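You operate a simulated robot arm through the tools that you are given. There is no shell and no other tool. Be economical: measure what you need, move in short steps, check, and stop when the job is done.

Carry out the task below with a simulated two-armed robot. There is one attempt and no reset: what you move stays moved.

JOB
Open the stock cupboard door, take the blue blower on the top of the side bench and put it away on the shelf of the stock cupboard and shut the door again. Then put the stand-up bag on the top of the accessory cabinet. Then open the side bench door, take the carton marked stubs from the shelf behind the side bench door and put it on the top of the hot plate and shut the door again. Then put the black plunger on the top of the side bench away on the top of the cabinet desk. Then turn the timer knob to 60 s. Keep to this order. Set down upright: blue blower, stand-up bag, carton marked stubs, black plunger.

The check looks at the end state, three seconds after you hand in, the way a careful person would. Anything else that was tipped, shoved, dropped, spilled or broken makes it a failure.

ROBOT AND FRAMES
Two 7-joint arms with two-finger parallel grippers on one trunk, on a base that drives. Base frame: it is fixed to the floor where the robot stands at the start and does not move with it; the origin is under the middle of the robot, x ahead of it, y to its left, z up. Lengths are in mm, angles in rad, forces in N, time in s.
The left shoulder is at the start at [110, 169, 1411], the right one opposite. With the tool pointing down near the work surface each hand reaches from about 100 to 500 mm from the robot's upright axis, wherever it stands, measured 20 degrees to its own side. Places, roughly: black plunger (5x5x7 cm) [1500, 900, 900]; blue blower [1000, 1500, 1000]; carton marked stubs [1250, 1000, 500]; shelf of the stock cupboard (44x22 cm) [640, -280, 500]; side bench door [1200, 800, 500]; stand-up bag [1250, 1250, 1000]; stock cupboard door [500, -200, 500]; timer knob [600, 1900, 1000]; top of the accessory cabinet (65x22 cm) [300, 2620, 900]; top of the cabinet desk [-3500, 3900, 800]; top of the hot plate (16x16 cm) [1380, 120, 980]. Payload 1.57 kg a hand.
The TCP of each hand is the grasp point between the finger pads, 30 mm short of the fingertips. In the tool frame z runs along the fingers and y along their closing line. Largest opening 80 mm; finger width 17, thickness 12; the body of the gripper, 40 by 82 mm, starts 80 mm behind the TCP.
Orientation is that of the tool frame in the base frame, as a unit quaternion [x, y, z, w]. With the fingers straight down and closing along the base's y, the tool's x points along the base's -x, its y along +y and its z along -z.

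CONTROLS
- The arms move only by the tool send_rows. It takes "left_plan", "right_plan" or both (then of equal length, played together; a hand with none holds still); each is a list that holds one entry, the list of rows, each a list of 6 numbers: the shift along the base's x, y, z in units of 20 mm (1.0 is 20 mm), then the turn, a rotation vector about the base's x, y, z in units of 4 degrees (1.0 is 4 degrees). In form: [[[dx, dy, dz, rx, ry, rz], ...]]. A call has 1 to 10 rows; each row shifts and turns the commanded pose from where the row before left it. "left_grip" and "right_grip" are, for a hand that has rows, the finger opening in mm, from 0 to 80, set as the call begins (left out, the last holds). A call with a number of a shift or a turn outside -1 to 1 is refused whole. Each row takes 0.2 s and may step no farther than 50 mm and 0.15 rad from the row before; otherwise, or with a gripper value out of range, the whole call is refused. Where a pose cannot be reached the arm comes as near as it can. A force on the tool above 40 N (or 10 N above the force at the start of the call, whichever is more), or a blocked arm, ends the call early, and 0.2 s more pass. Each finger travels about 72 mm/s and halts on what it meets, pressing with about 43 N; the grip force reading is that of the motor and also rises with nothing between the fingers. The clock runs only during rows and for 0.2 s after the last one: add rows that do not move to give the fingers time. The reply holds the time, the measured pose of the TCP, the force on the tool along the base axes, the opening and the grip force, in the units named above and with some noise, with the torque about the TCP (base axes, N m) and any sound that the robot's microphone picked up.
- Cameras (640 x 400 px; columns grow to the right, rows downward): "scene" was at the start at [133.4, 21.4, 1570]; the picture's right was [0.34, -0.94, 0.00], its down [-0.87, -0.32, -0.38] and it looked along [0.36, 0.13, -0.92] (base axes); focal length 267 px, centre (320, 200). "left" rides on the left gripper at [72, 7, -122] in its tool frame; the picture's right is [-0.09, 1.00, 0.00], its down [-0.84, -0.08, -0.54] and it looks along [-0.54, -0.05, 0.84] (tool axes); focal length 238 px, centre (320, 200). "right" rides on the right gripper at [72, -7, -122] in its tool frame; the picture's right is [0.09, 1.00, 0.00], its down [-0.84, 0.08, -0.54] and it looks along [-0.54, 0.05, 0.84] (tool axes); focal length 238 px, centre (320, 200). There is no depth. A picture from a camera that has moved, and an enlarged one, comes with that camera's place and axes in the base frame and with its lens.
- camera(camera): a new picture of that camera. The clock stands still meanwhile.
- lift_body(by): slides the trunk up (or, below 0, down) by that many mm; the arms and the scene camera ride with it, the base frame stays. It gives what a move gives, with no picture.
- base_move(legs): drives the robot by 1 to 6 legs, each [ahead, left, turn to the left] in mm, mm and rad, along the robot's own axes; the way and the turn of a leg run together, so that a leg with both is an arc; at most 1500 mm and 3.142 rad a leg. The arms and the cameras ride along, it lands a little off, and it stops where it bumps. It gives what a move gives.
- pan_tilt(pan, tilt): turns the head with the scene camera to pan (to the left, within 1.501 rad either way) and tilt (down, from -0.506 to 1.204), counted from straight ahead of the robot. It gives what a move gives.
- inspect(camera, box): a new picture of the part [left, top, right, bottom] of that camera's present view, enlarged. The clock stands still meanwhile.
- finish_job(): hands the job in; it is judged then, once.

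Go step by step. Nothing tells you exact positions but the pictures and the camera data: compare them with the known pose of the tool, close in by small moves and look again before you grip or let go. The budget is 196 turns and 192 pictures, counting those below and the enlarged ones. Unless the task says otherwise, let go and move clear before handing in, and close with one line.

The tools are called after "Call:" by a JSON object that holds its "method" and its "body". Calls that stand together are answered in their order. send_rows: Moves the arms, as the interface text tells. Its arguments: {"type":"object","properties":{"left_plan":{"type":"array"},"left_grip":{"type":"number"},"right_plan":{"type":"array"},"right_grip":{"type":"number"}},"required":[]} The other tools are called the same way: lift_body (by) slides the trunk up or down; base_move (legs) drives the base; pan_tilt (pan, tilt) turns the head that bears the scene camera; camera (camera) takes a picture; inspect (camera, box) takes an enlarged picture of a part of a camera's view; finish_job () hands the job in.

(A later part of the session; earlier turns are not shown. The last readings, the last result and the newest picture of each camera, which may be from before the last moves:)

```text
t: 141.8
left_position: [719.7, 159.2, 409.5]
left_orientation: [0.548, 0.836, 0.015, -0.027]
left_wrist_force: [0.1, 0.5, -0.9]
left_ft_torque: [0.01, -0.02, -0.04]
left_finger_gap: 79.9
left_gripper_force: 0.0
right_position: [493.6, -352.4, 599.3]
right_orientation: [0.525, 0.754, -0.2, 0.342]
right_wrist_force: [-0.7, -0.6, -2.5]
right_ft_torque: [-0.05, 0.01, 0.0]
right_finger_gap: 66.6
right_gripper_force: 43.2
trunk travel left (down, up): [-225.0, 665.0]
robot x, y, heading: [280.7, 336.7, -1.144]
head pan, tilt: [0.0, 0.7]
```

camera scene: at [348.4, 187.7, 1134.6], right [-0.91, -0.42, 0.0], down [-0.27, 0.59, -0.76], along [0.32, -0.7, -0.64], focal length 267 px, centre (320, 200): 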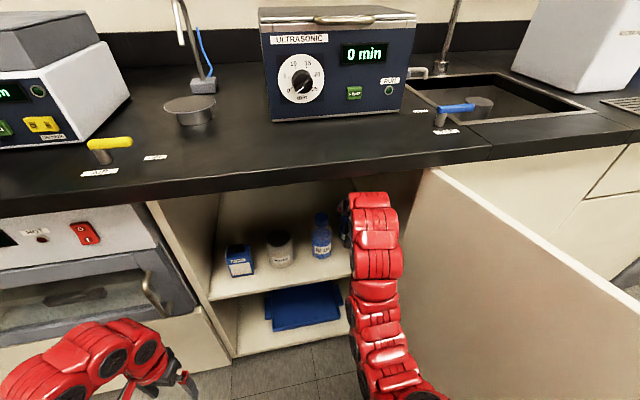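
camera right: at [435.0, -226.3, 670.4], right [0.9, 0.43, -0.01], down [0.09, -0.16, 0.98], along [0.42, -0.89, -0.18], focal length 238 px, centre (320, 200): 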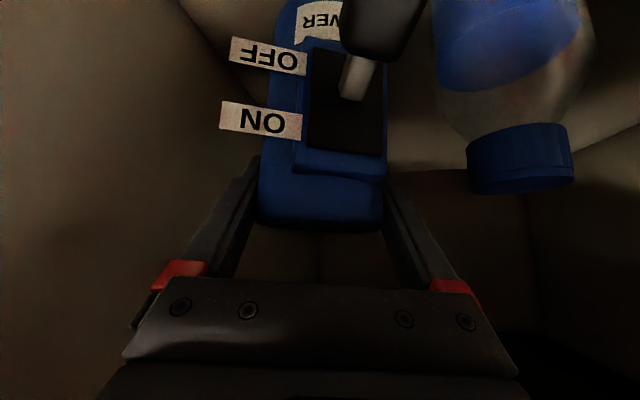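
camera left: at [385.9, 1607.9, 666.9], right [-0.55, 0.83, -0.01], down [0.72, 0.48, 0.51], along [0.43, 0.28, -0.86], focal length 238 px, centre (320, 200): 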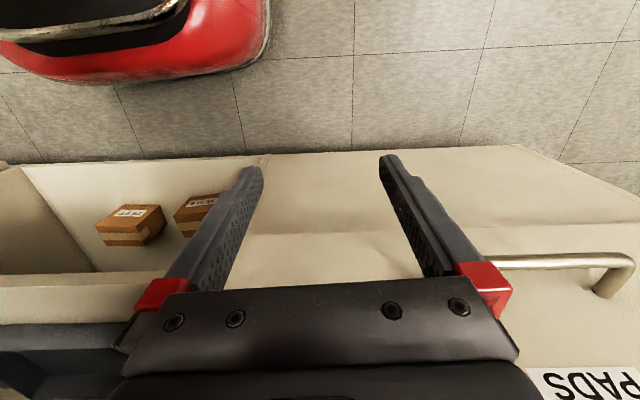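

Call:
{"method": "send_rows", "body": {"right_plan": [[[0, 0, -0.15, 0, 0, 0], [0, 0, -0.15, 0, 0, 0], [0, 0, -0.15, 0, 0, 0]]]}}

Call:
{"method": "send_rows", "body": {"right_plan": [[[0, 0, -0.15, 0, 0, 0], [0, 0, -0.15, 0, 0, 0]]]}}

Call:
{"method": "camera", "body": {"camera": "right"}}

```text
t: 142.6
left_position: [719.1, 159.3, 410.7]
left_orientation: [0.548, 0.836, 0.014, -0.027]
left_wrist_force: [-1.0, 0.1, 0.2]
left_ft_torque: [0.08, 0.0, 0.01]
left_finger_gap: 80.1
left_gripper_force: 0.0
right_position: [491.6, -352.6, 594.4]
right_orientation: [0.525, 0.752, -0.202, 0.343]
right_wrist_force: [-1.2, -0.8, 15.2]
right_ft_torque: [-0.12, 0.64, 0.04]
right_finger_gap: 66.1
right_gripper_force: 43.2
trunk travel left (down, up): [-225.0, 665.0]
robot x, y, heading: [280.0, 338.5, -1.146]
head pan, tilt: [0.0, 0.7]
```

```text
t: 143.2
left_position: [719.7, 159.2, 410.1]
left_orientation: [0.548, 0.836, 0.013, -0.025]
left_wrist_force: [-0.2, -0.1, -0.6]
left_ft_torque: [-0.03, -0.02, -0.01]
left_finger_gap: 79.8
left_gripper_force: 0.0
right_position: [493.7, -351.5, 589.5]
right_orientation: [0.524, 0.752, -0.202, 0.344]
right_wrist_force: [4.5, -4.6, 34.5]
right_ft_torque: [-0.12, 0.78, 0.25]
right_finger_gap: 66.3
right_gripper_force: 43.0
trunk travel left (down, up): [-225.0, 665.0]
robot x, y, heading: [279.1, 337.0, -1.146]
head pan, tilt: [0.0, 0.7]
```

```text
105 pictures are left
camera right: at [435.5, -225.1, 621.0], right [0.9, 0.43, -0.01], down [0.08, -0.15, 0.98], along [0.42, -0.89, -0.18], focal length 238 px, centre (320, 200)
```

right: 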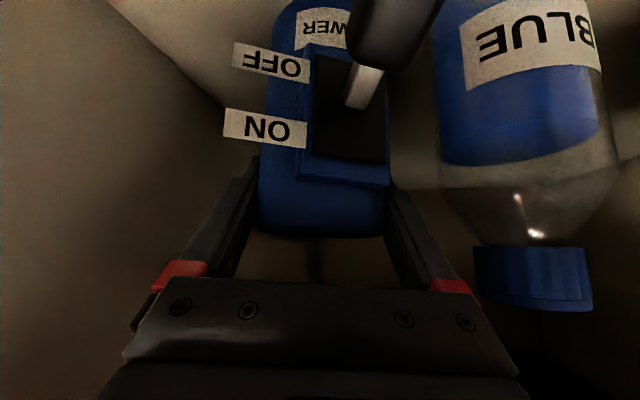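

Contact made. Relax pressure, release to 76 mm, then retreat.

Call:
{"method": "send_rows", "body": {"right_plan": [[[0, 0, 0.25, 0, 0, 0], [0, 0, 0, 0, 0, 0]]]}}

Call:
{"method": "send_rows", "body": {"right_plan": [[[0, 0, 0, 0, 0, 0], [0, 0, 0, 0, 0, 0], [0, 0, 0, 0, 0, 0]]], "right_grip": 77}}

Call:
{"method": "camera", "body": {"camera": "right"}}

```text
t: 143.8
left_position: [719.3, 159.9, 410.2]
left_orientation: [0.549, 0.835, 0.013, -0.026]
left_wrist_force: [-0.7, 0.3, 0.0]
left_ft_torque: [-0.01, -0.01, -0.01]
left_finger_gap: 80.1
left_gripper_force: 0.1
right_position: [493.1, -351.7, 588.6]
right_orientation: [0.525, 0.754, -0.2, 0.341]
right_wrist_force: [3.8, -3.1, 13.0]
right_ft_torque: [-0.34, 0.14, 0.08]
right_finger_gap: 66.1
right_gripper_force: 42.9
trunk travel left (down, up): [-225.0, 665.0]
robot x, y, heading: [278.5, 337.2, -1.146]
head pan, tilt: [0.0, 0.7]
```

```text
t: 144.6
left_position: [720.0, 158.7, 410.5]
left_orientation: [0.548, 0.836, 0.014, -0.027]
left_wrist_force: [0.0, -0.2, 0.4]
left_ft_torque: [0.03, -0.01, 0.0]
left_finger_gap: 80.0
left_gripper_force: 0.1
right_position: [492.5, -351.7, 590.8]
right_orientation: [0.524, 0.754, -0.2, 0.342]
right_wrist_force: [0.1, 1.1, 0.8]
right_ft_torque: [0.02, 0.01, 0.01]
right_finger_gap: 77.0
right_gripper_force: 0.0
trunk travel left (down, up): [-225.0, 665.0]
robot x, y, heading: [282.4, 334.9, -1.143]
head pan, tilt: [0.0, 0.7]
```

```text
104 pictures are left
camera right: at [435.0, -226.0, 622.3], right [0.9, 0.43, -0.01], down [0.09, -0.16, 0.98], along [0.42, -0.89, -0.18], focal length 238 px, centre (320, 200)
```

right: 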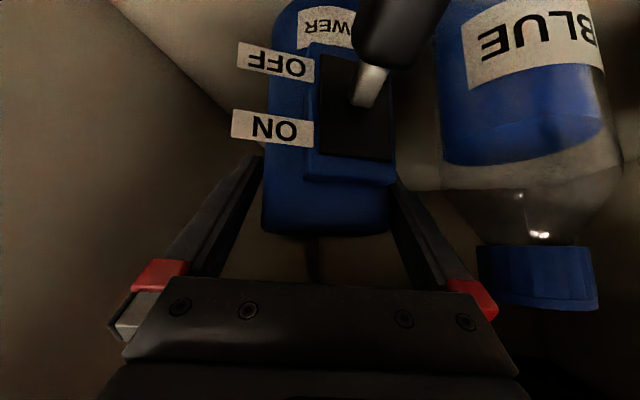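

Center the fingers a bit, lift clear vertically, then back out.

Call:
{"method": "send_rows", "body": {"right_plan": [[[0.12, 0.06, 0.1, 0, 0, 0], [0, 0, 0.5, 0, 0, 0], [0, 0, 0.8, 0, 0, 0], [0, 0, 0.8, 0, 0, 0], [0, 0, 0.8, 0, 0, 0]]]}}

Call:
{"method": "base_move", "body": {"legs": [[-200, 0, 0]]}}

Call:
{"method": "camera", "body": {"camera": "right"}}

Call:
{"method": "camera", "body": {"camera": "scene"}}

```text
t: 145.8
left_position: [719.2, 160.3, 410.2]
left_orientation: [0.548, 0.836, 0.014, -0.026]
left_wrist_force: [-1.0, -0.3, 0.4]
left_ft_torque: [0.05, -0.01, 0.0]
left_finger_gap: 80.1
left_gripper_force: 0.1
right_position: [493.8, -352.0, 649.0]
right_orientation: [0.525, 0.754, -0.199, 0.342]
right_wrist_force: [0.0, 0.6, -0.4]
right_ft_torque: [0.01, 0.01, 0.03]
right_finger_gap: 77.2
right_gripper_force: 0.1
trunk travel left (down, up): [-225.0, 665.0]
robot x, y, heading: [279.8, 335.9, -1.144]
head pan, tilt: [0.0, 0.7]
```

```text
t: 147.3
left_position: [637.9, 341.4, 409.8]
left_orientation: [0.546, 0.837, 0.016, -0.027]
left_wrist_force: [-0.5, 0.4, 0.3]
left_ft_torque: [-0.02, 0.0, -0.02]
left_finger_gap: 80.1
left_gripper_force: 0.0
right_position: [414.3, -172.3, 649.6]
right_orientation: [0.524, 0.754, -0.2, 0.342]
right_wrist_force: [0.3, 1.0, 1.7]
right_ft_torque: [-0.03, 0.02, 0.02]
right_finger_gap: 76.8
right_gripper_force: 0.1
trunk travel left (down, up): [-225.0, 665.0]
robot x, y, heading: [201.2, 514.6, -1.137]
head pan, tilt: [0.0, 0.7]
```

```text
103 pictures are left
camera right: at [355.9, -45.4, 681.4], right [0.9, 0.43, -0.01], down [0.09, -0.16, 0.98], along [0.42, -0.89, -0.18], focal length 238 px, centre (320, 200)
```

right: 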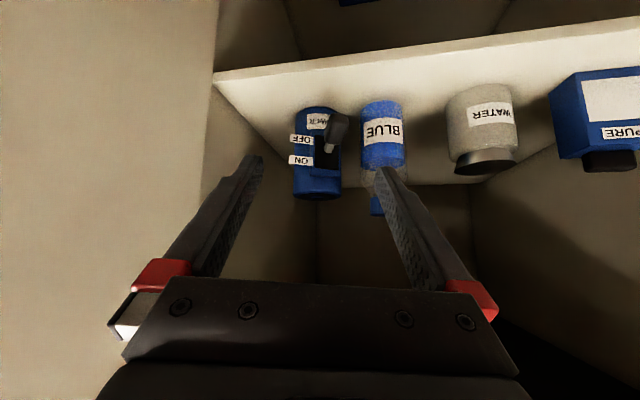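

```text
102 pictures are left
camera scene: at [266.3, 368.3, 1104.9], right [-0.91, -0.42, 0.0], down [-0.27, 0.58, -0.77], along [0.32, -0.69, -0.64], focal length 267 px, centre (320, 200)
```

scene: 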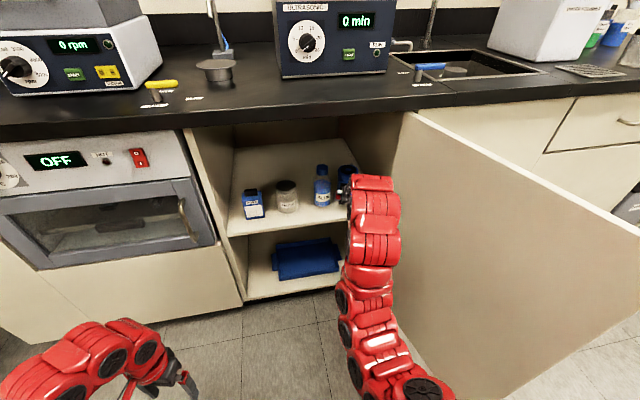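

The blower stands upright on the shelf. Now go around the open door to push it shut from its outer side: back off, turn, and translate.

Call:
{"method": "base_move", "body": {"legs": [[-250, 0, 0], [0, 0, 0.937], [-858, -561, 0]]}}

Call:
{"method": "send_rows", "body": {"right_plan": [[[0, 0, 0, 0, 0, 0], [0, 0, 0, 0, 0, 0], [0, 0, 0, 0, 0, 0], [0, 0, 0, 0, 0, 0]]], "right_grip": 0}}

Call:
{"method": "camera", "body": {"camera": "scene"}}

```text
t: 153.7
left_position: [178.2, 860.1, 409.7]
left_orientation: [0.121, 0.992, 0.001, -0.032]
left_wrist_force: [0.1, -0.1, 0.4]
left_ft_torque: [0.0, -0.04, -0.01]
left_finger_gap: 79.9
left_gripper_force: 0.0
right_position: [446.4, 371.9, 649.0]
right_orientation: [0.137, 0.908, -0.027, 0.394]
right_wrist_force: [0.1, 0.1, 0.7]
right_ft_torque: [0.01, 0.0, -0.04]
right_finger_gap: 77.1
right_gripper_force: 0.1
trunk travel left (down, up): [-225.0, 665.0]
robot x, y, heading: [-228.4, 618.2, -0.23]
head pan, tilt: [0.0, 0.7]
stopped in leg 3: the robot was blocked; the commanded pose is now the measured one
```

```text
t: 154.7
left_position: [178.8, 860.4, 409.7]
left_orientation: [0.122, 0.992, 0.002, -0.032]
left_wrist_force: [-0.4, 0.4, 0.4]
left_ft_torque: [-0.02, -0.03, 0.0]
left_finger_gap: 79.8
left_gripper_force: 0.2
right_position: [446.8, 370.8, 648.7]
right_orientation: [0.139, 0.908, -0.029, 0.395]
right_wrist_force: [-0.4, 0.1, -0.1]
right_ft_torque: [-0.03, -0.01, 0.0]
right_finger_gap: 0.1
right_gripper_force: 21.3
trunk travel left (down, up): [-225.0, 665.0]
robot x, y, heading: [-228.8, 619.3, -0.227]
head pan, tilt: [0.0, 0.7]
```

```text
101 pictures are left
camera scene: at [-69.7, 585.0, 1104.8], right [-0.23, -0.97, 0.0], down [-0.63, 0.15, -0.76], along [0.75, -0.17, -0.64], focal length 267 px, centre (320, 200)
```

scene: 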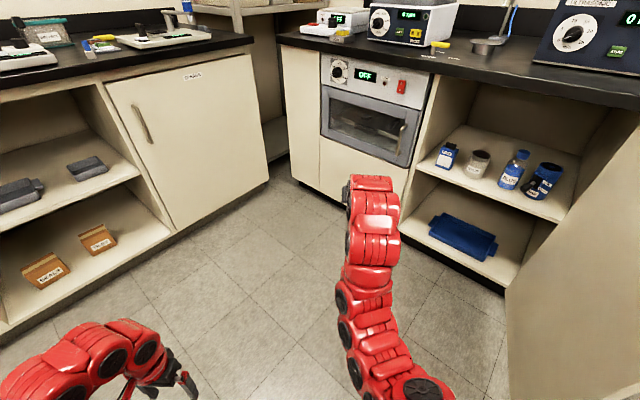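

Blocked by something behind. Look left and right.

Call:
{"method": "pan_tilt", "body": {"pan": -1.5, "tilt": 0.6}}

Call:
{"method": "camera", "body": {"camera": "scene"}}

Call:
{"method": "pan_tilt", "body": {"pan": 1.5, "tilt": 0.6}}

Call:
{"method": "camera", "body": {"camera": "scene"}}

```text
t: 156.3
left_position: [176.8, 859.4, 410.3]
left_orientation: [0.121, 0.992, 0.002, -0.032]
left_wrist_force: [0.7, -0.4, 1.2]
left_ft_torque: [-0.02, -0.03, 0.03]
left_finger_gap: 80.1
left_gripper_force: 0.0
right_position: [445.4, 371.3, 648.2]
right_orientation: [0.138, 0.908, -0.029, 0.394]
right_wrist_force: [0.2, 0.2, 0.3]
right_ft_torque: [-0.04, -0.01, 0.0]
right_finger_gap: 0.1
right_gripper_force: 21.2
trunk travel left (down, up): [-225.0, 665.0]
robot x, y, heading: [-227.5, 621.2, -0.231]
head pan, tilt: [-1.499, 0.6]
```

```text
100 pictures are left
camera scene: at [-166.2, 516.9, 1113.4], right [-0.99, 0.15, 0.0], down [0.09, 0.56, -0.83], along [-0.13, -0.82, -0.56], focal length 267 px, centre (320, 200)
```

scene: 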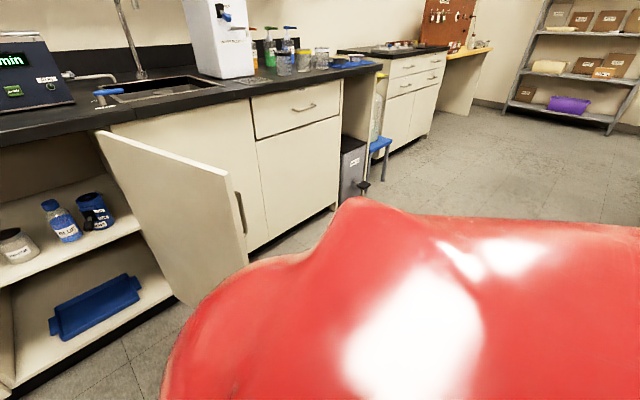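

```text
t: 158.9
left_position: [177.7, 860.6, 409.1]
left_orientation: [0.122, 0.992, 0.0, -0.032]
left_wrist_force: [-0.5, 0.3, 0.7]
left_ft_torque: [0.0, 0.01, -0.01]
left_finger_gap: 79.9
left_gripper_force: 0.1
right_position: [446.1, 370.8, 649.5]
right_orientation: [0.138, 0.908, -0.028, 0.395]
right_wrist_force: [-0.8, 1.0, 0.5]
right_ft_torque: [0.03, 0.0, 0.02]
right_finger_gap: 0.1
right_gripper_force: 21.4
trunk travel left (down, up): [-225.0, 665.0]
robot x, y, heading: [-230.0, 622.5, -0.226]
head pan, tilt: [1.499, 0.6]
```

```text
99 pictures are left
camera scene: at [-126.5, 688.6, 1113.4], right [0.96, -0.3, 0.0], down [-0.17, -0.54, -0.83], along [0.24, 0.79, -0.56], focal length 267 px, centre (320, 200)
```

scene: 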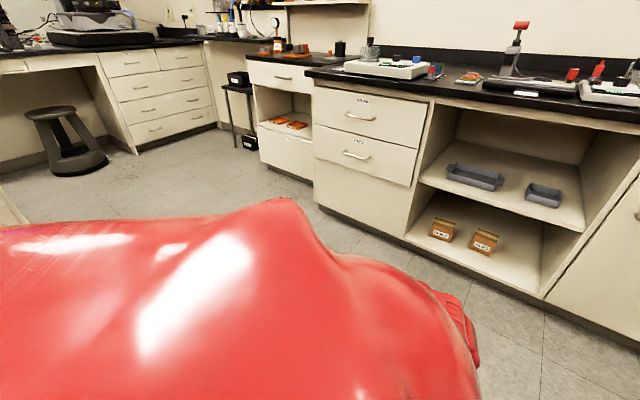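

The rear probably met the island bench. I'll turn to face along the bench and travel parallel to it, then come at the door from its far side.

Call:
{"method": "base_move", "body": {"legs": [[60, 0, 0], [0, 0, 0.69], [-1008, -178, 0]]}}

Call:
{"method": "pan_tilt", "body": {"pan": -0.7, "tilt": 0.7}}

Call:
{"method": "camera", "body": {"camera": "scene"}}

```text
t: 166.7
left_position: [-842.1, 421.1, 409.7]
left_orientation: [-0.207, 0.978, -0.01, -0.031]
left_wrist_force: [0.0, 0.3, -0.4]
left_ft_torque: [-0.01, -0.03, 0.0]
left_finger_gap: 80.0
left_gripper_force: 0.0
right_position: [-328.3, 213.4, 646.4]
right_orientation: [-0.173, 0.903, 0.105, 0.379]
right_wrist_force: [0.4, -0.5, -0.5]
right_ft_torque: [0.03, -0.01, 0.01]
right_finger_gap: 0.0
right_gripper_force: 20.9
trunk travel left (down, up): [-225.0, 665.0]
robot x, y, heading: [-1013.8, -14.8, 0.453]
head pan, tilt: [1.499, 0.6]
stopped in leg 3: the robot was blocked; the commanded pose is now the measured one
```

```text
t: 168.7
left_position: [-841.1, 422.3, 407.9]
left_orientation: [-0.207, 0.978, -0.01, -0.032]
left_wrist_force: [-0.7, -0.3, -0.8]
left_ft_torque: [-0.01, -0.03, -0.02]
left_finger_gap: 79.7
left_gripper_force: 0.0
right_position: [-328.9, 213.2, 644.2]
right_orientation: [-0.173, 0.903, 0.106, 0.378]
right_wrist_force: [0.3, 1.2, -0.1]
right_ft_torque: [0.0, 0.03, 0.02]
right_finger_gap: 0.0
right_gripper_force: 21.1
trunk travel left (down, up): [-225.0, 665.0]
robot x, y, heading: [-1010.3, -17.1, 0.452]
head pan, tilt: [-0.7, 0.7]
```

```text
98 pictures are left
camera scene: at [-855.0, -1.9, 1103.8], right [-0.24, -0.97, 0.0], down [-0.63, 0.16, -0.76], along [0.74, -0.19, -0.65], focal length 267 px, centre (320, 200)
```

scene: 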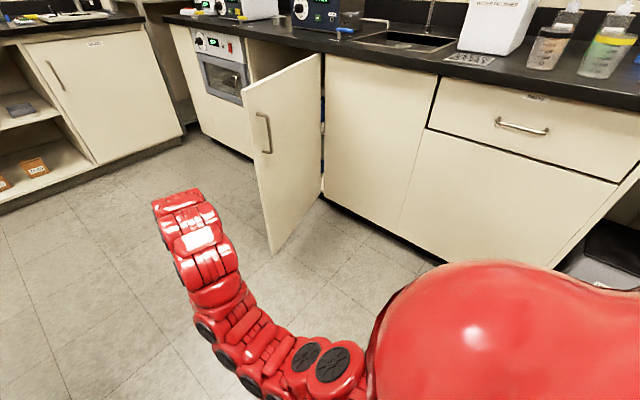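

I'm now on the door's outer side, hand pointing along the bench. Move into line and push the door.

Call:
{"method": "base_move", "body": {"legs": [[86, -472, 0], [300, 48, 0], [150, 15, 0]]}}

Call:
{"method": "camera", "body": {"camera": "scene"}}

```text
t: 174.2
left_position: [-184.6, 299.5, 408.8]
left_orientation: [-0.21, 0.977, -0.01, -0.03]
left_wrist_force: [0.1, 0.2, -0.5]
left_ft_torque: [0.02, -0.01, -0.02]
left_finger_gap: 80.3
left_gripper_force: 0.1
right_position: [326.2, 92.2, 648.5]
right_orientation: [-0.176, 0.902, 0.107, 0.38]
right_wrist_force: [-0.2, 0.3, -0.2]
right_ft_torque: [-0.02, -0.02, -0.04]
right_finger_gap: 0.0
right_gripper_force: 21.7
trunk travel left (down, up): [-225.0, 665.0]
robot x, y, heading: [-354.0, -145.4, 0.458]
head pan, tilt: [-0.7, 0.7]
```

```text
97 pictures are left
camera scene: at [-199.8, -126.1, 1104.7], right [-0.24, -0.97, 0.0], down [-0.63, 0.15, -0.76], along [0.74, -0.18, -0.64], focal length 267 px, centre (320, 200)
```

scene: 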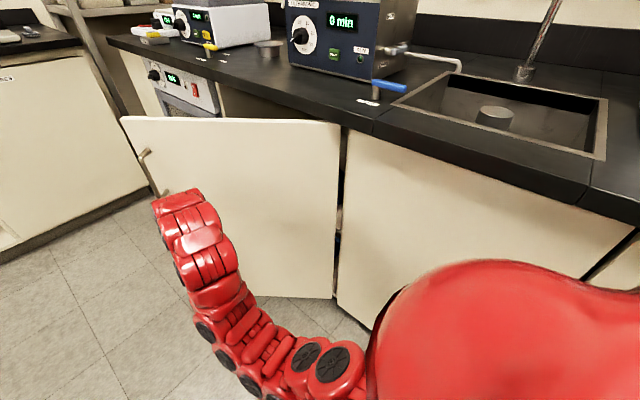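

Door is ~57° open. Now arc: advance while turning right so that the hand follows the door.

Call:
{"method": "base_move", "body": {"legs": [[100, 55, -0.15], [107, 48, -0.15]]}}

Call:
{"method": "camera", "body": {"camera": "scene"}}

```text
t: 176.2
left_position: [99.5, 388.8, 409.3]
left_orientation: [-0.064, 0.997, -0.005, -0.031]
left_wrist_force: [-0.4, -0.6, -0.1]
left_ft_torque: [0.0, -0.05, 0.01]
left_finger_gap: 80.0
left_gripper_force: 0.1
right_position: [530.2, 41.2, 648.5]
right_orientation: [-0.04, 0.918, 0.048, 0.391]
right_wrist_force: [0.2, 0.5, 0.3]
right_ft_torque: [0.02, 0.0, 0.0]
right_finger_gap: 0.1
right_gripper_force: 21.3
trunk travel left (down, up): [-225.0, 665.0]
robot x, y, heading: [-189.2, 19.2, 0.16]
head pan, tilt: [-0.7, 0.7]
```

```text
96 pictures are left
camera scene: at [-38.8, -12.6, 1104.7], right [-0.52, -0.86, 0.0], down [-0.55, 0.33, -0.76], along [0.66, -0.39, -0.64], focal length 267 px, centre (320, 200)
```

scene: 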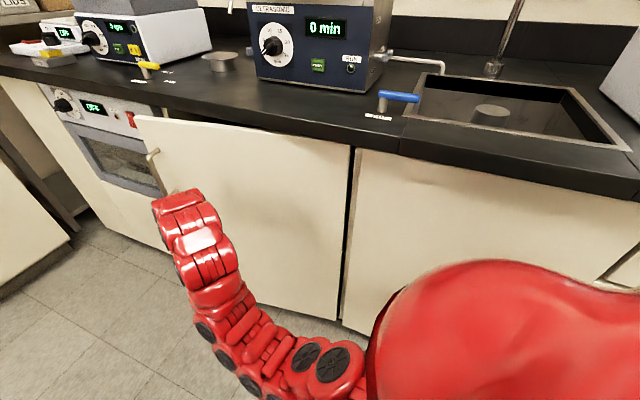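

Call:
{"method": "base_move", "body": {"legs": [[102, 38, -0.15], [62, 22, -0.1]]}}

Call:
{"method": "camera", "body": {"camera": "scene"}}

```text
t: 178.0
left_position: [314.8, 378.1, 408.5]
left_orientation: [0.046, 0.998, -0.002, -0.031]
left_wrist_force: [-0.2, -0.3, -0.1]
left_ft_torque: [0.0, 0.02, 0.02]
left_finger_gap: 80.1
left_gripper_force: 0.0
right_position: [655.7, -47.5, 646.3]
right_orientation: [0.056, 0.92, 0.011, 0.388]
right_wrist_force: [-0.4, -0.3, -1.2]
right_ft_torque: [0.01, 0.02, 0.0]
right_finger_gap: 0.0
right_gripper_force: 20.9
trunk travel left (down, up): [-225.0, 665.0]
robot x, y, heading: [-46.8, 76.5, -0.06]
head pan, tilt: [-0.7, 0.7]
stopped in leg 2: the force on the tool passed its limit at 156 N (the readings are from after the stop); the commanded pose is now the measured one
```

```text
95 pictures are left
camera scene: at [91.1, 15.6, 1104.7], right [-0.69, -0.73, 0.0], down [-0.47, 0.44, -0.76], along [0.56, -0.53, -0.64], focal length 267 px, centre (320, 200)
```

scene: 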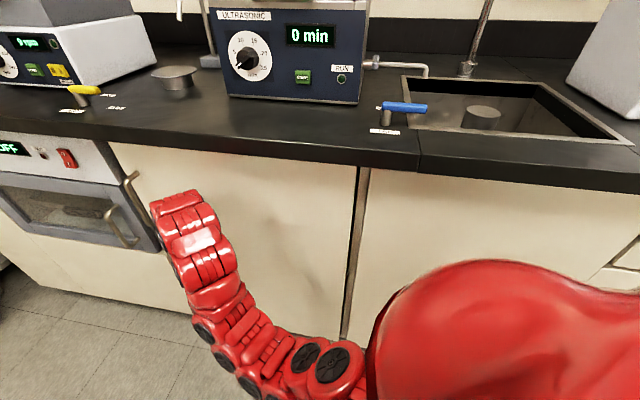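

The door appears shut. Back off and verify.

Call:
{"method": "base_move", "body": {"legs": [[-200, 0, 0]]}}

Call:
{"method": "camera", "body": {"camera": "scene"}}

```text
t: 179.6
left_position: [117.0, 389.2, 410.0]
left_orientation: [0.046, 0.998, -0.002, -0.031]
left_wrist_force: [0.5, -0.2, 0.5]
left_ft_torque: [-0.01, 0.06, 0.0]
left_finger_gap: 80.1
left_gripper_force: 0.1
right_position: [457.8, -37.6, 645.6]
right_orientation: [0.057, 0.92, 0.011, 0.388]
right_wrist_force: [0.3, 0.0, -0.5]
right_ft_torque: [0.0, -0.04, -0.01]
right_finger_gap: 0.0
right_gripper_force: 21.1
trunk travel left (down, up): [-225.0, 665.0]
robot x, y, heading: [-249.0, 89.3, -0.062]
head pan, tilt: [-0.7, 0.7]
```

```text
94 pictures are left
camera scene: at [-107.0, 27.3, 1104.9], right [-0.69, -0.73, 0.0], down [-0.47, 0.44, -0.77], along [0.56, -0.53, -0.64], focal length 267 px, centre (320, 200)
```

scene: 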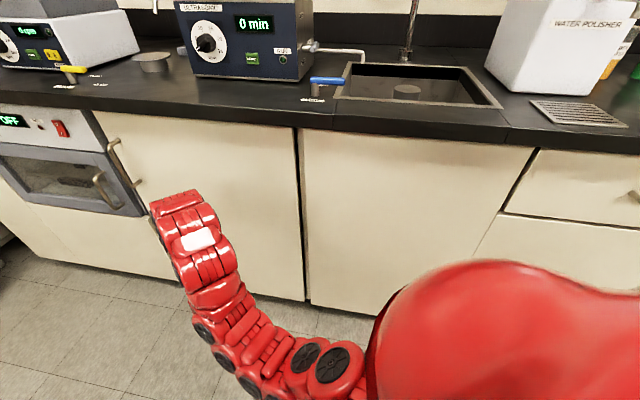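

The stock cupboard is shut. Next the bag: I'll fold the right arm back into a tool-down posture, so the left arm can work over the bench.

Call:
{"method": "send_rows", "body": {"right_plan": [[[-1, 0.06, -0.6, 0.06, 1, 0], [-1, 0.06, -0.6, 0.06, 1, 0], [-1, 0.06, -0.6, 0.06, 1, 0], [-1, 0.06, -0.6, 0.06, 1, 0], [-1, 0.06, -0.6, 0.06, 1, 0], [-1, 0.06, -0.6, 0.06, 1, 0], [-1, 0.06, -0.6, 0.06, 1, 0], [-1, 0.06, -0.6, 0.06, 1, 0], [-1, 0.06, -0.6, 0.06, 1, 0], [-1, 0.06, -0.6, 0.06, 1, 0]]]}}

Call:
{"method": "send_rows", "body": {"right_plan": [[[-1, 0.06, 0, 0, 0, 0], [-1, 0.06, 0, 0, 0, 0], [-1, 0.06, 0, 0, 0, 0], [-1, 0.06, 0, 0, 0, 0], [-1, 0.06, 0, 0, 0, 0], [-1, 0.06, 0, 0, 0, 0], [-1, 0.06, 0, 0, 0, 0]]]}}

```text
t: 181.8
left_position: [116.7, 389.4, 408.7]
left_orientation: [0.046, 0.998, -0.002, -0.031]
left_wrist_force: [-0.2, 0.4, 1.0]
left_ft_torque: [0.02, 0.02, 0.02]
left_finger_gap: 80.0
left_gripper_force: 0.0
right_position: [239.8, -31.8, 470.1]
right_orientation: [0.069, 0.995, 0.002, 0.069]
right_wrist_force: [-0.6, 0.8, 0.9]
right_ft_torque: [-0.02, 0.0, 0.0]
right_finger_gap: 0.0
right_gripper_force: 21.6
right hand out of reach, approached as far as the arm can: row 6, 7, 8, 9, 10
trunk travel left (down, up): [-225.0, 665.0]
robot x, y, heading: [-249.1, 87.0, -0.058]
head pan, tilt: [-0.7, 0.7]
```

```text
t: 183.4
left_position: [116.5, 389.5, 408.7]
left_orientation: [0.046, 0.998, -0.001, -0.031]
left_wrist_force: [1.1, -0.6, -0.2]
left_ft_torque: [-0.01, 0.02, -0.03]
left_finger_gap: 80.3
left_gripper_force: 0.1
right_position: [183.5, -38.8, 461.9]
right_orientation: [0.065, 0.997, 0.01, 0.049]
right_wrist_force: [0.0, -0.2, 0.2]
right_ft_torque: [0.01, 0.0, -0.02]
right_finger_gap: 0.2
right_gripper_force: 22.0
right hand out of reach, approached as far as the arm can: row 1, 3, 4, 5, 6, 7
trunk travel left (down, up): [-225.0, 665.0]
robot x, y, heading: [-245.7, 88.9, -0.062]
head pan, tilt: [-0.7, 0.7]
```

Right hand folded. Drive to a staging spot off the side bench with the right shoulder leading, and raise the trunk.

Call:
{"method": "base_move", "body": {"legs": [[505, 635, 0], [0, 0, 1.297]]}}

Call:
{"method": "lift_body", "body": {"by": 380}}

Call:
{"method": "send_rows", "body": {"right_plan": [[[0.7, 0.4, 0.3, 0, 0, 1], [0.7, 0.4, 0.3, 0, 0, 1], [0.7, 0.4, 0.3, 0, 0, 1], [0.7, 0.4, 0.3, 0, 0, 1], [0.7, 0.4, 0.3, 0, 0, 1], [0.7, 0.4, 0.3, 0, 0, 1], [0.7, 0.4, 0.3, 0, 0, 1], [0.7, 0.4, 0.3, 0, 0, 1], [0.7, 0.4, 0.3, 0, 0, 1], [0.7, 0.4, 0.3, 0, 0, 1]]]}}

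```text
t: 190.8
left_position: [110.2, 1136.6, 409.8]
left_orientation: [-0.554, 0.832, -0.02, -0.024]
left_wrist_force: [0.0, -0.1, 0.1]
left_ft_torque: [0.0, 0.03, -0.01]
left_finger_gap: 79.9
left_gripper_force: 0.1
right_position: [540.9, 1072.3, 461.4]
right_orientation: [-0.537, 0.842, 0.038, 0.034]
right_wrist_force: [-1.3, 1.3, 0.5]
right_ft_torque: [0.02, 0.03, 0.01]
right_finger_gap: 0.1
right_gripper_force: 21.8
trunk travel left (down, up): [-225.0, 665.0]
robot x, y, heading: [286.0, 701.8, 1.211]
head pan, tilt: [-0.7, 0.7]
```

```text
t: 194.5
left_position: [110.7, 1135.6, 788.0]
left_orientation: [-0.554, 0.832, -0.021, -0.023]
left_wrist_force: [0.4, -0.1, -0.5]
left_ft_torque: [0.01, -0.01, 0.03]
left_finger_gap: 80.0
left_gripper_force: 0.0
right_position: [538.7, 1072.3, 842.4]
right_orientation: [-0.537, 0.842, 0.039, 0.034]
right_wrist_force: [0.5, 0.0, 0.5]
right_ft_torque: [0.02, 0.0, 0.01]
right_finger_gap: 0.0
right_gripper_force: 21.8
trunk travel left (down, up): [-605.0, 285.0]
robot x, y, heading: [287.6, 695.9, 1.207]
head pan, tilt: [-0.7, 0.7]
```

```text
t: 196.7
left_position: [111.3, 1136.0, 789.3]
left_orientation: [-0.553, 0.832, -0.02, -0.024]
left_wrist_force: [0.0, 0.7, 0.5]
left_ft_torque: [0.0, -0.01, 0.01]
left_finger_gap: 79.9
left_gripper_force: 0.1
right_position: [779.5, 974.6, 770.1]
right_orientation: [0.793, -0.607, -0.045, -0.02]
right_wrist_force: [-0.5, 0.7, 0.6]
right_ft_torque: [0.01, 0.01, 0.0]
right_finger_gap: 0.1
right_gripper_force: 21.1
right hand out of reach, approached as far as the arm can: row 1, 2, 3, 4, 5, 6, 7, 8, 9, 10
trunk travel left (down, up): [-605.0, 285.0]
robot x, y, heading: [290.6, 699.8, 1.207]
head pan, tilt: [-0.7, 0.7]
```

Partly there. Continue yaw and raise.

Call:
{"method": "send_rows", "body": {"right_plan": [[[0, 0.1, 1, 0, 0, 1], [0, 0.1, 1, 0, 0, 1], [0, 0.1, 1, 0, 0, 1], [0, 0.1, 1, 0, 0, 1], [0, 0.1, 1, 0, 0, 0], [0, 0.1, 1, 0, 0, 0], [0, 0.1, 1, 0, 0, 0], [0, 0.1, 1, 0, 0, 0], [0, 0.1, 1, 0, 0, 0], [0, 0.1, 1, 0, 0, 0]]], "right_grip": 80}}

Call:
{"method": "pan_tilt", "body": {"pan": -0.5, "tilt": 0.7}}

Call:
{"method": "camera", "body": {"camera": "scene"}}

```text
t: 198.9
left_position: [111.4, 1136.4, 789.1]
left_orientation: [-0.554, 0.832, -0.021, -0.024]
left_wrist_force: [-0.4, -0.3, 0.1]
left_ft_torque: [0.01, -0.03, -0.01]
left_finger_gap: 79.7
left_gripper_force: 0.1
right_position: [771.1, 976.4, 763.1]
right_orientation: [0.869, -0.492, -0.047, -0.014]
right_wrist_force: [0.9, 0.7, 0.2]
right_ft_torque: [-0.01, -0.03, -0.02]
right_finger_gap: 79.7
right_gripper_force: 0.1
right hand out of reach, approached as far as the arm can: row 1, 2, 3, 4, 5, 6, 7, 8, 9, 10
trunk travel left (down, up): [-605.0, 285.0]
robot x, y, heading: [291.7, 698.7, 1.205]
head pan, tilt: [-0.7, 0.7]
```

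```text
t: 199.7
left_position: [110.6, 1137.0, 788.3]
left_orientation: [-0.554, 0.832, -0.02, -0.024]
left_wrist_force: [0.3, 0.3, -0.4]
left_ft_torque: [0.02, -0.01, 0.03]
left_finger_gap: 80.0
left_gripper_force: 0.1
right_position: [770.8, 977.1, 762.5]
right_orientation: [0.87, -0.491, -0.047, -0.013]
right_wrist_force: [0.1, 0.2, -0.6]
right_ft_torque: [0.0, -0.03, 0.01]
right_finger_gap: 80.1
right_gripper_force: 0.0
trunk travel left (down, up): [-605.0, 285.0]
robot x, y, heading: [288.2, 697.1, 1.211]
head pan, tilt: [-0.499, 0.7]
```

```text
93 pictures are left
camera scene: at [381.0, 830.6, 1484.8], right [0.65, -0.76, 0.0], down [-0.49, -0.42, -0.76], along [0.58, 0.5, -0.64], focal length 267 px, centre (320, 200)
```

scene: 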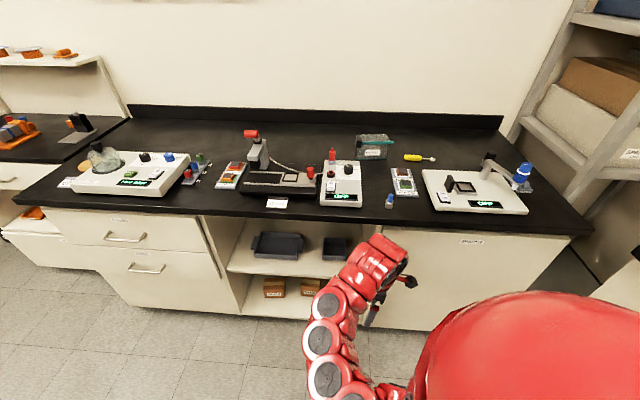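

The tool-down wrist limits height relative to the shoulder, so raise the trunk, then extend outward.

Call:
{"method": "lift_body", "body": {"by": 285}}

Call:
{"method": "send_rows", "body": {"right_plan": [[[0.8, 0.59, -0.2, 0, 0, 0], [0.8, 0.59, -0.2, 0, 0, 0], [0.8, 0.59, -0.2, 0, 0, 0], [0.8, 0.59, -0.2, 0, 0, 0], [0.8, 0.59, -0.2, 0, 0, 0], [0.8, 0.59, -0.2, 0, 0, 0]]]}}

```text
t: 202.5
left_position: [111.0, 1136.7, 1074.8]
left_orientation: [-0.553, 0.832, -0.02, -0.024]
left_wrist_force: [-0.9, 0.4, 0.8]
left_ft_torque: [0.03, 0.02, 0.04]
left_finger_gap: 80.4
left_gripper_force: 0.0
right_position: [770.8, 977.9, 1047.3]
right_orientation: [0.87, -0.491, -0.047, -0.014]
right_wrist_force: [0.3, -0.5, -0.6]
right_ft_torque: [0.01, 0.02, 0.02]
right_finger_gap: 80.1
right_gripper_force: 0.1
trunk travel left (down, up): [-890.0, 0.0]
robot x, y, heading: [289.0, 700.1, 1.208]
head pan, tilt: [-0.499, 0.7]
```

```text
t: 203.9
left_position: [112.1, 1136.9, 1074.2]
left_orientation: [-0.555, 0.832, -0.02, -0.024]
left_wrist_force: [-0.1, -0.1, 0.9]
left_ft_torque: [-0.02, 0.03, 0.0]
left_finger_gap: 80.2
left_gripper_force: 0.0
right_position: [868.3, 1048.9, 1023.4]
right_orientation: [0.869, -0.492, -0.047, -0.012]
right_wrist_force: [0.8, 0.5, -0.3]
right_ft_torque: [0.0, 0.03, -0.01]
right_finger_gap: 80.0
right_gripper_force: 0.1
trunk travel left (down, up): [-890.0, 0.0]
robot x, y, heading: [285.8, 701.6, 1.21]
head pan, tilt: [-0.499, 0.7]
```

Reach is good now. Raise a bit more, then drive diagonally over the bench.

Call:
{"method": "send_rows", "body": {"right_plan": [[[0, 0, 0.8, 0, 0, 0], [0, 0, 0.8, 0, 0, 0], [0, 0, 0.8, 0, 0, 0]]]}}

Call:
{"method": "base_move", "body": {"legs": [[260, -169, 0]]}}

Call:
{"method": "camera", "body": {"camera": "right"}}

Call:
{"method": "camera", "body": {"camera": "scene"}}

```text
t: 204.7
left_position: [110.8, 1136.3, 1076.0]
left_orientation: [-0.554, 0.832, -0.02, -0.024]
left_wrist_force: [0.1, 0.3, -0.4]
left_ft_torque: [0.01, 0.01, -0.02]
left_finger_gap: 80.1
left_gripper_force: 0.1
right_position: [867.5, 1048.1, 1072.3]
right_orientation: [0.869, -0.492, -0.047, -0.013]
right_wrist_force: [0.7, -1.0, -0.2]
right_ft_torque: [0.0, 0.01, -0.03]
right_finger_gap: 80.0
right_gripper_force: 0.1
trunk travel left (down, up): [-890.0, 0.0]
robot x, y, heading: [289.3, 696.1, 1.211]
head pan, tilt: [-0.499, 0.7]
```

```text
t: 206.8
left_position: [363.4, 1318.7, 1075.7]
left_orientation: [-0.552, 0.833, -0.019, -0.024]
left_wrist_force: [-0.2, 0.7, 0.6]
left_ft_torque: [-0.03, 0.01, 0.01]
left_finger_gap: 79.9
left_gripper_force: 0.0
right_position: [1119.7, 1226.8, 1072.0]
right_orientation: [0.869, -0.492, -0.046, -0.014]
right_wrist_force: [-1.2, -0.2, -0.4]
right_ft_torque: [0.01, -0.01, -0.01]
right_finger_gap: 79.8
right_gripper_force: 0.1
trunk travel left (down, up): [-890.0, 0.0]
robot x, y, heading: [538.4, 878.8, 1.203]
head pan, tilt: [-0.499, 0.7]
```

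```text
92 pictures are left
camera right: at [1170.8, 1161.8, 1186.9], right [-0.81, -0.59, 0.01], down [-0.46, 0.64, 0.62], along [-0.38, 0.49, -0.78], focal length 238 px, centre (320, 200)
```

right: 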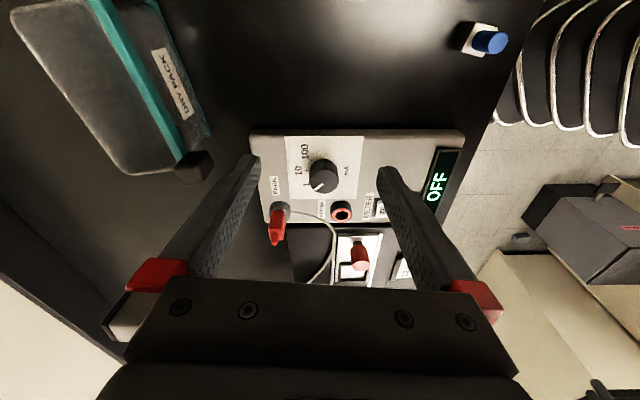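

```text
91 pictures are left
camera scene: at [631.5, 1011.0, 1770.0], right [0.65, -0.76, 0.0], down [-0.49, -0.42, -0.77], along [0.58, 0.5, -0.64], focal length 267 px, centre (320, 200)
```

scene: 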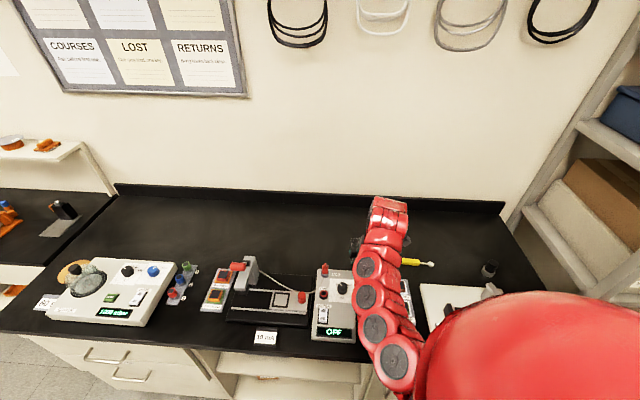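

The bag's long axis runs along the bench; centre ≈ (1272,1291). Drive closer (100 mm in, 38 mm right) and look.

Call:
{"method": "base_move", "body": {"legs": [[64, -86, 0]]}}

Call:
{"method": "camera", "body": {"camera": "right"}}

Call:
{"method": "inspect", "body": {"camera": "scene", "box": [300, 180, 460, 280]}}

```text
t: 208.0
left_position: [465.7, 1345.1, 1075.8]
left_orientation: [-0.553, 0.833, -0.02, -0.023]
left_wrist_force: [-0.2, 0.1, -0.7]
left_ft_torque: [0.02, 0.0, -0.01]
left_finger_gap: 80.3
left_gripper_force: 0.1
right_position: [1222.3, 1255.1, 1071.7]
right_orientation: [0.869, -0.492, -0.047, -0.014]
right_wrist_force: [0.8, -0.9, 1.0]
right_ft_torque: [-0.01, 0.01, 0.0]
right_finger_gap: 80.0
right_gripper_force: 0.0
trunk travel left (down, up): [-890.0, 0.0]
robot x, y, heading: [642.9, 907.1, 1.21]
head pan, tilt: [-0.499, 0.7]
```

```text
90 pictures are left
camera right: at [1272.8, 1189.2, 1186.9], right [-0.81, -0.59, 0.01], down [-0.46, 0.64, 0.62], along [-0.38, 0.49, -0.78], focal length 238 px, centre (320, 200)
```

right: 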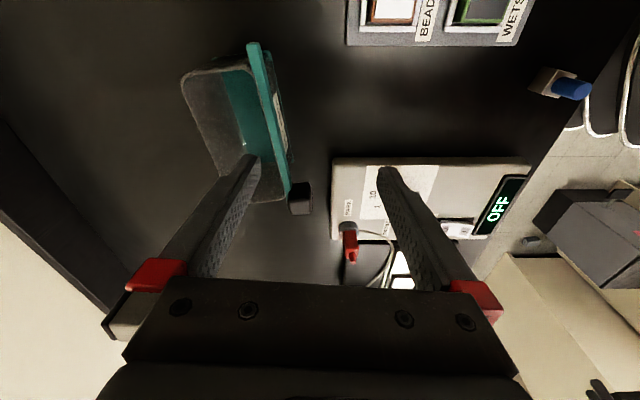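

```text
4.00 times, centred on (380, 230) of scene
camera zoom: at [733.5, 1038.3, 1769.9], right [0.65, -0.76, 0.0], down [-0.49, -0.42, -0.77], along [0.58, 0.5, -0.64], focal length 1069 px, centre (80, 80)
```

zoom: 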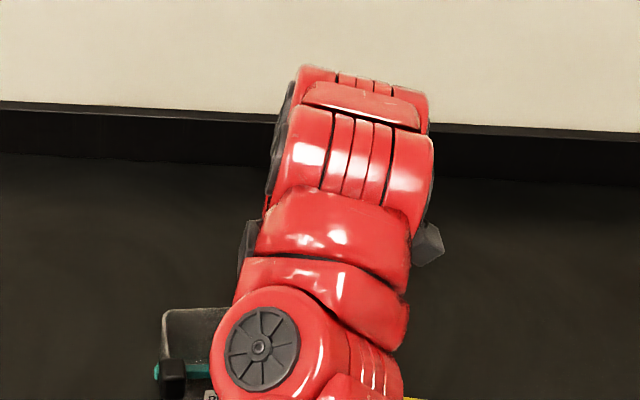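

The bag is an open pouch ~70 mm thick, top z≈980. Align the yaw (+7°) and move over its centre with the arm.

Call:
{"method": "send_rows", "body": {"right_plan": [[[0.72, 0.53, 0, 0, 0, 0.6], [0.72, 0.53, 0, 0, 0, 0.6], [0.72, 0.53, 0, 0, 0, 0.6], [0.72, 0.53, 0, 0, 0, 0]]]}}

Call:
{"method": "camera", "body": {"camera": "right"}}

```text
t: 209.0
left_position: [465.9, 1344.7, 1073.6]
left_orientation: [-0.553, 0.833, -0.02, -0.024]
left_wrist_force: [-0.6, 0.5, -0.2]
left_ft_torque: [0.03, -0.01, -0.02]
left_finger_gap: 79.9
left_gripper_force: 0.1
right_position: [1280.7, 1296.3, 1072.0]
right_orientation: [0.898, -0.437, -0.047, -0.011]
right_wrist_force: [0.1, -0.3, 0.0]
right_ft_torque: [-0.01, 0.0, 0.01]
right_finger_gap: 79.9
right_gripper_force: 0.2
trunk travel left (down, up): [-890.0, 0.0]
robot x, y, heading: [641.1, 909.1, 1.202]
head pan, tilt: [-0.499, 0.7]
```

```text
88 pictures are left
camera right: at [1339.6, 1237.8, 1187.5], right [-0.73, -0.69, 0.01], down [-0.53, 0.58, 0.62], along [-0.43, 0.44, -0.78], focal length 238 px, centre (320, 200)
```

right: 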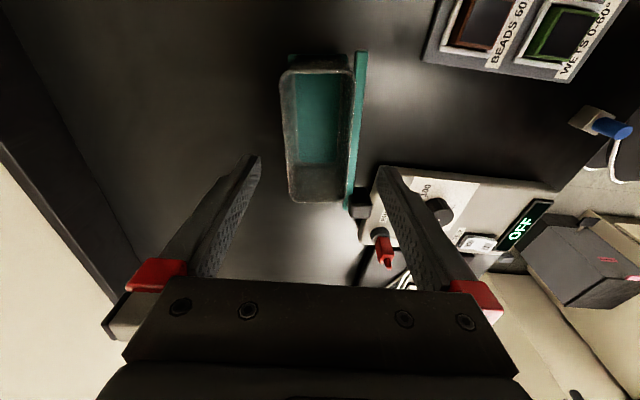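

The pouch is centred and aligned with the fingers. Nudge 3 mm, descend halfway and check.

Call:
{"method": "send_rows", "body": {"right_plan": [[[-0.1, -0.12, -0.9, 0, 0, 0], [0, 0, -0.9, 0, 0, 0], [0, 0, -0.8, 0, 0, 0]]]}}

Call:
{"method": "camera", "body": {"camera": "right"}}

```text
t: 209.8
left_position: [466.6, 1345.2, 1074.8]
left_orientation: [-0.552, 0.833, -0.02, -0.024]
left_wrist_force: [0.7, -0.1, -0.7]
left_ft_torque: [-0.01, 0.03, -0.03]
left_finger_gap: 79.9
left_gripper_force: 0.0
right_position: [1277.4, 1294.8, 1017.6]
right_orientation: [0.898, -0.437, -0.047, -0.01]
right_wrist_force: [0.1, -0.2, 0.1]
right_ft_torque: [0.02, 0.02, 0.0]
right_finger_gap: 80.1
right_gripper_force: 0.1
trunk travel left (down, up): [-890.0, 0.0]
robot x, y, heading: [645.8, 905.0, 1.208]
head pan, tilt: [-0.499, 0.7]
```

```text
87 pictures are left
camera right: at [1336.8, 1236.0, 1133.1], right [-0.73, -0.69, 0.02], down [-0.53, 0.58, 0.62], along [-0.44, 0.44, -0.78], focal length 238 px, centre (320, 200)
```

right: 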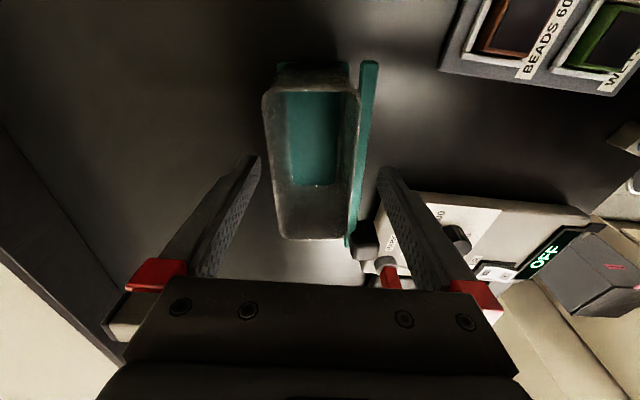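

Clean fit. Descend the rest.

Call:
{"method": "send_rows", "body": {"right_plan": [[[0, 0, -0.7, 0, 0, 0], [0, 0, -0.7, 0, 0, 0], [0, 0, -0.7, 0, 0, 0], [0, 0, -0.5, 0, 0, 0]]]}}

Call:
{"method": "camera", "body": {"camera": "right"}}

```text
t: 210.8
left_position: [465.2, 1345.2, 1075.2]
left_orientation: [-0.552, 0.833, -0.019, -0.023]
left_wrist_force: [-0.6, 0.1, 0.4]
left_ft_torque: [0.04, 0.01, -0.01]
left_finger_gap: 80.1
left_gripper_force: 0.1
right_position: [1278.2, 1295.8, 965.6]
right_orientation: [0.898, -0.437, -0.048, -0.01]
right_wrist_force: [-0.6, -0.7, 0.3]
right_ft_torque: [0.01, 0.01, 0.0]
right_finger_gap: 79.9
right_gripper_force: 0.0
trunk travel left (down, up): [-890.0, 0.0]
robot x, y, heading: [644.0, 907.8, 1.207]
head pan, tilt: [-0.499, 0.7]
```

```text
86 pictures are left
camera right: at [1337.8, 1237.3, 1081.5], right [-0.73, -0.69, 0.01], down [-0.53, 0.58, 0.62], along [-0.44, 0.44, -0.78], focal length 238 px, centre (320, 200)
```

right: 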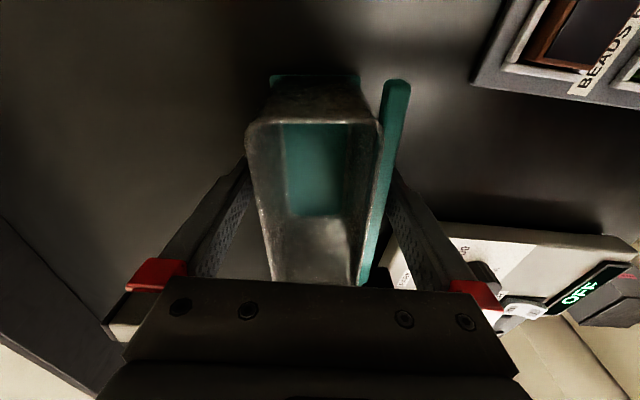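

Fingers straddle the pouch. Close and lift a little.

Call:
{"method": "send_rows", "body": {"right_plan": [[[0, 0, 0, 0, 0, 0], [0, 0, 0, 0, 0, 0], [0, 0, 0, 0, 0, 0], [0, 0, 0, 0, 0, 0]]], "right_grip": 0}}

Call:
{"method": "send_rows", "body": {"right_plan": [[[0, 0, 0.4, 0, 0, 0], [0, 0, 0.8, 0, 0, 0], [0, 0, 0.8, 0, 0, 0], [0, 0, 0.8, 0, 0, 0]]]}}

Call:
{"method": "camera", "body": {"camera": "right"}}

Call:
{"method": "camera", "body": {"camera": "scene"}}

```text
t: 211.8
left_position: [466.9, 1344.2, 1074.9]
left_orientation: [-0.553, 0.833, -0.021, -0.025]
left_wrist_force: [0.8, 0.4, 0.0]
left_ft_torque: [-0.04, -0.02, 0.0]
left_finger_gap: 80.1
left_gripper_force: 0.1
right_position: [1278.3, 1295.5, 966.8]
right_orientation: [0.899, -0.436, -0.047, -0.01]
right_wrist_force: [-0.3, 0.4, 0.1]
right_ft_torque: [-0.02, -0.03, -0.02]
right_finger_gap: 62.2
right_gripper_force: 43.2
trunk travel left (down, up): [-890.0, 0.0]
robot x, y, heading: [644.5, 906.9, 1.202]
head pan, tilt: [-0.499, 0.7]
```

```text
t: 212.8
left_position: [465.6, 1344.8, 1073.9]
left_orientation: [-0.553, 0.833, -0.022, -0.024]
left_wrist_force: [0.1, -0.1, 0.4]
left_ft_torque: [-0.03, 0.01, -0.02]
left_finger_gap: 80.1
left_gripper_force: 0.1
right_position: [1276.9, 1293.7, 1022.7]
right_orientation: [0.898, -0.438, -0.048, -0.01]
right_wrist_force: [-0.2, -0.6, -0.1]
right_ft_torque: [-0.01, -0.02, 0.01]
right_finger_gap: 61.8
right_gripper_force: 43.2
trunk travel left (down, up): [-890.0, 0.0]
robot x, y, heading: [641.1, 906.4, 1.204]
head pan, tilt: [-0.499, 0.7]
```

```text
85 pictures are left
camera right: at [1337.0, 1235.9, 1139.3], right [-0.73, -0.69, 0.01], down [-0.53, 0.58, 0.62], along [-0.43, 0.44, -0.78], focal length 238 px, centre (320, 200)
```

right: 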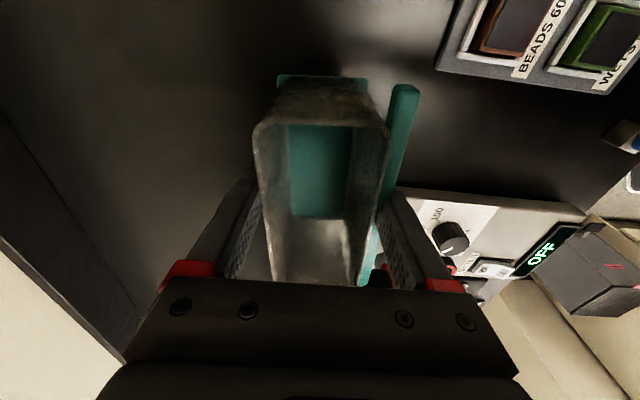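

```text
84 pictures are left
camera scene: at [735.0, 1038.6, 1769.8], right [0.65, -0.76, 0.0], down [-0.49, -0.42, -0.76], along [0.58, 0.5, -0.64], focal length 267 px, centre (320, 200)
```

scene: 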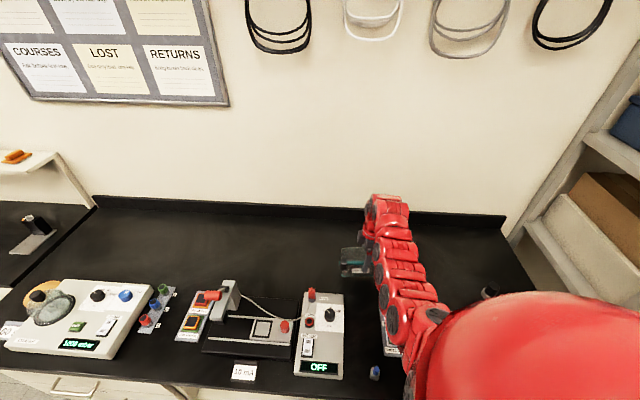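

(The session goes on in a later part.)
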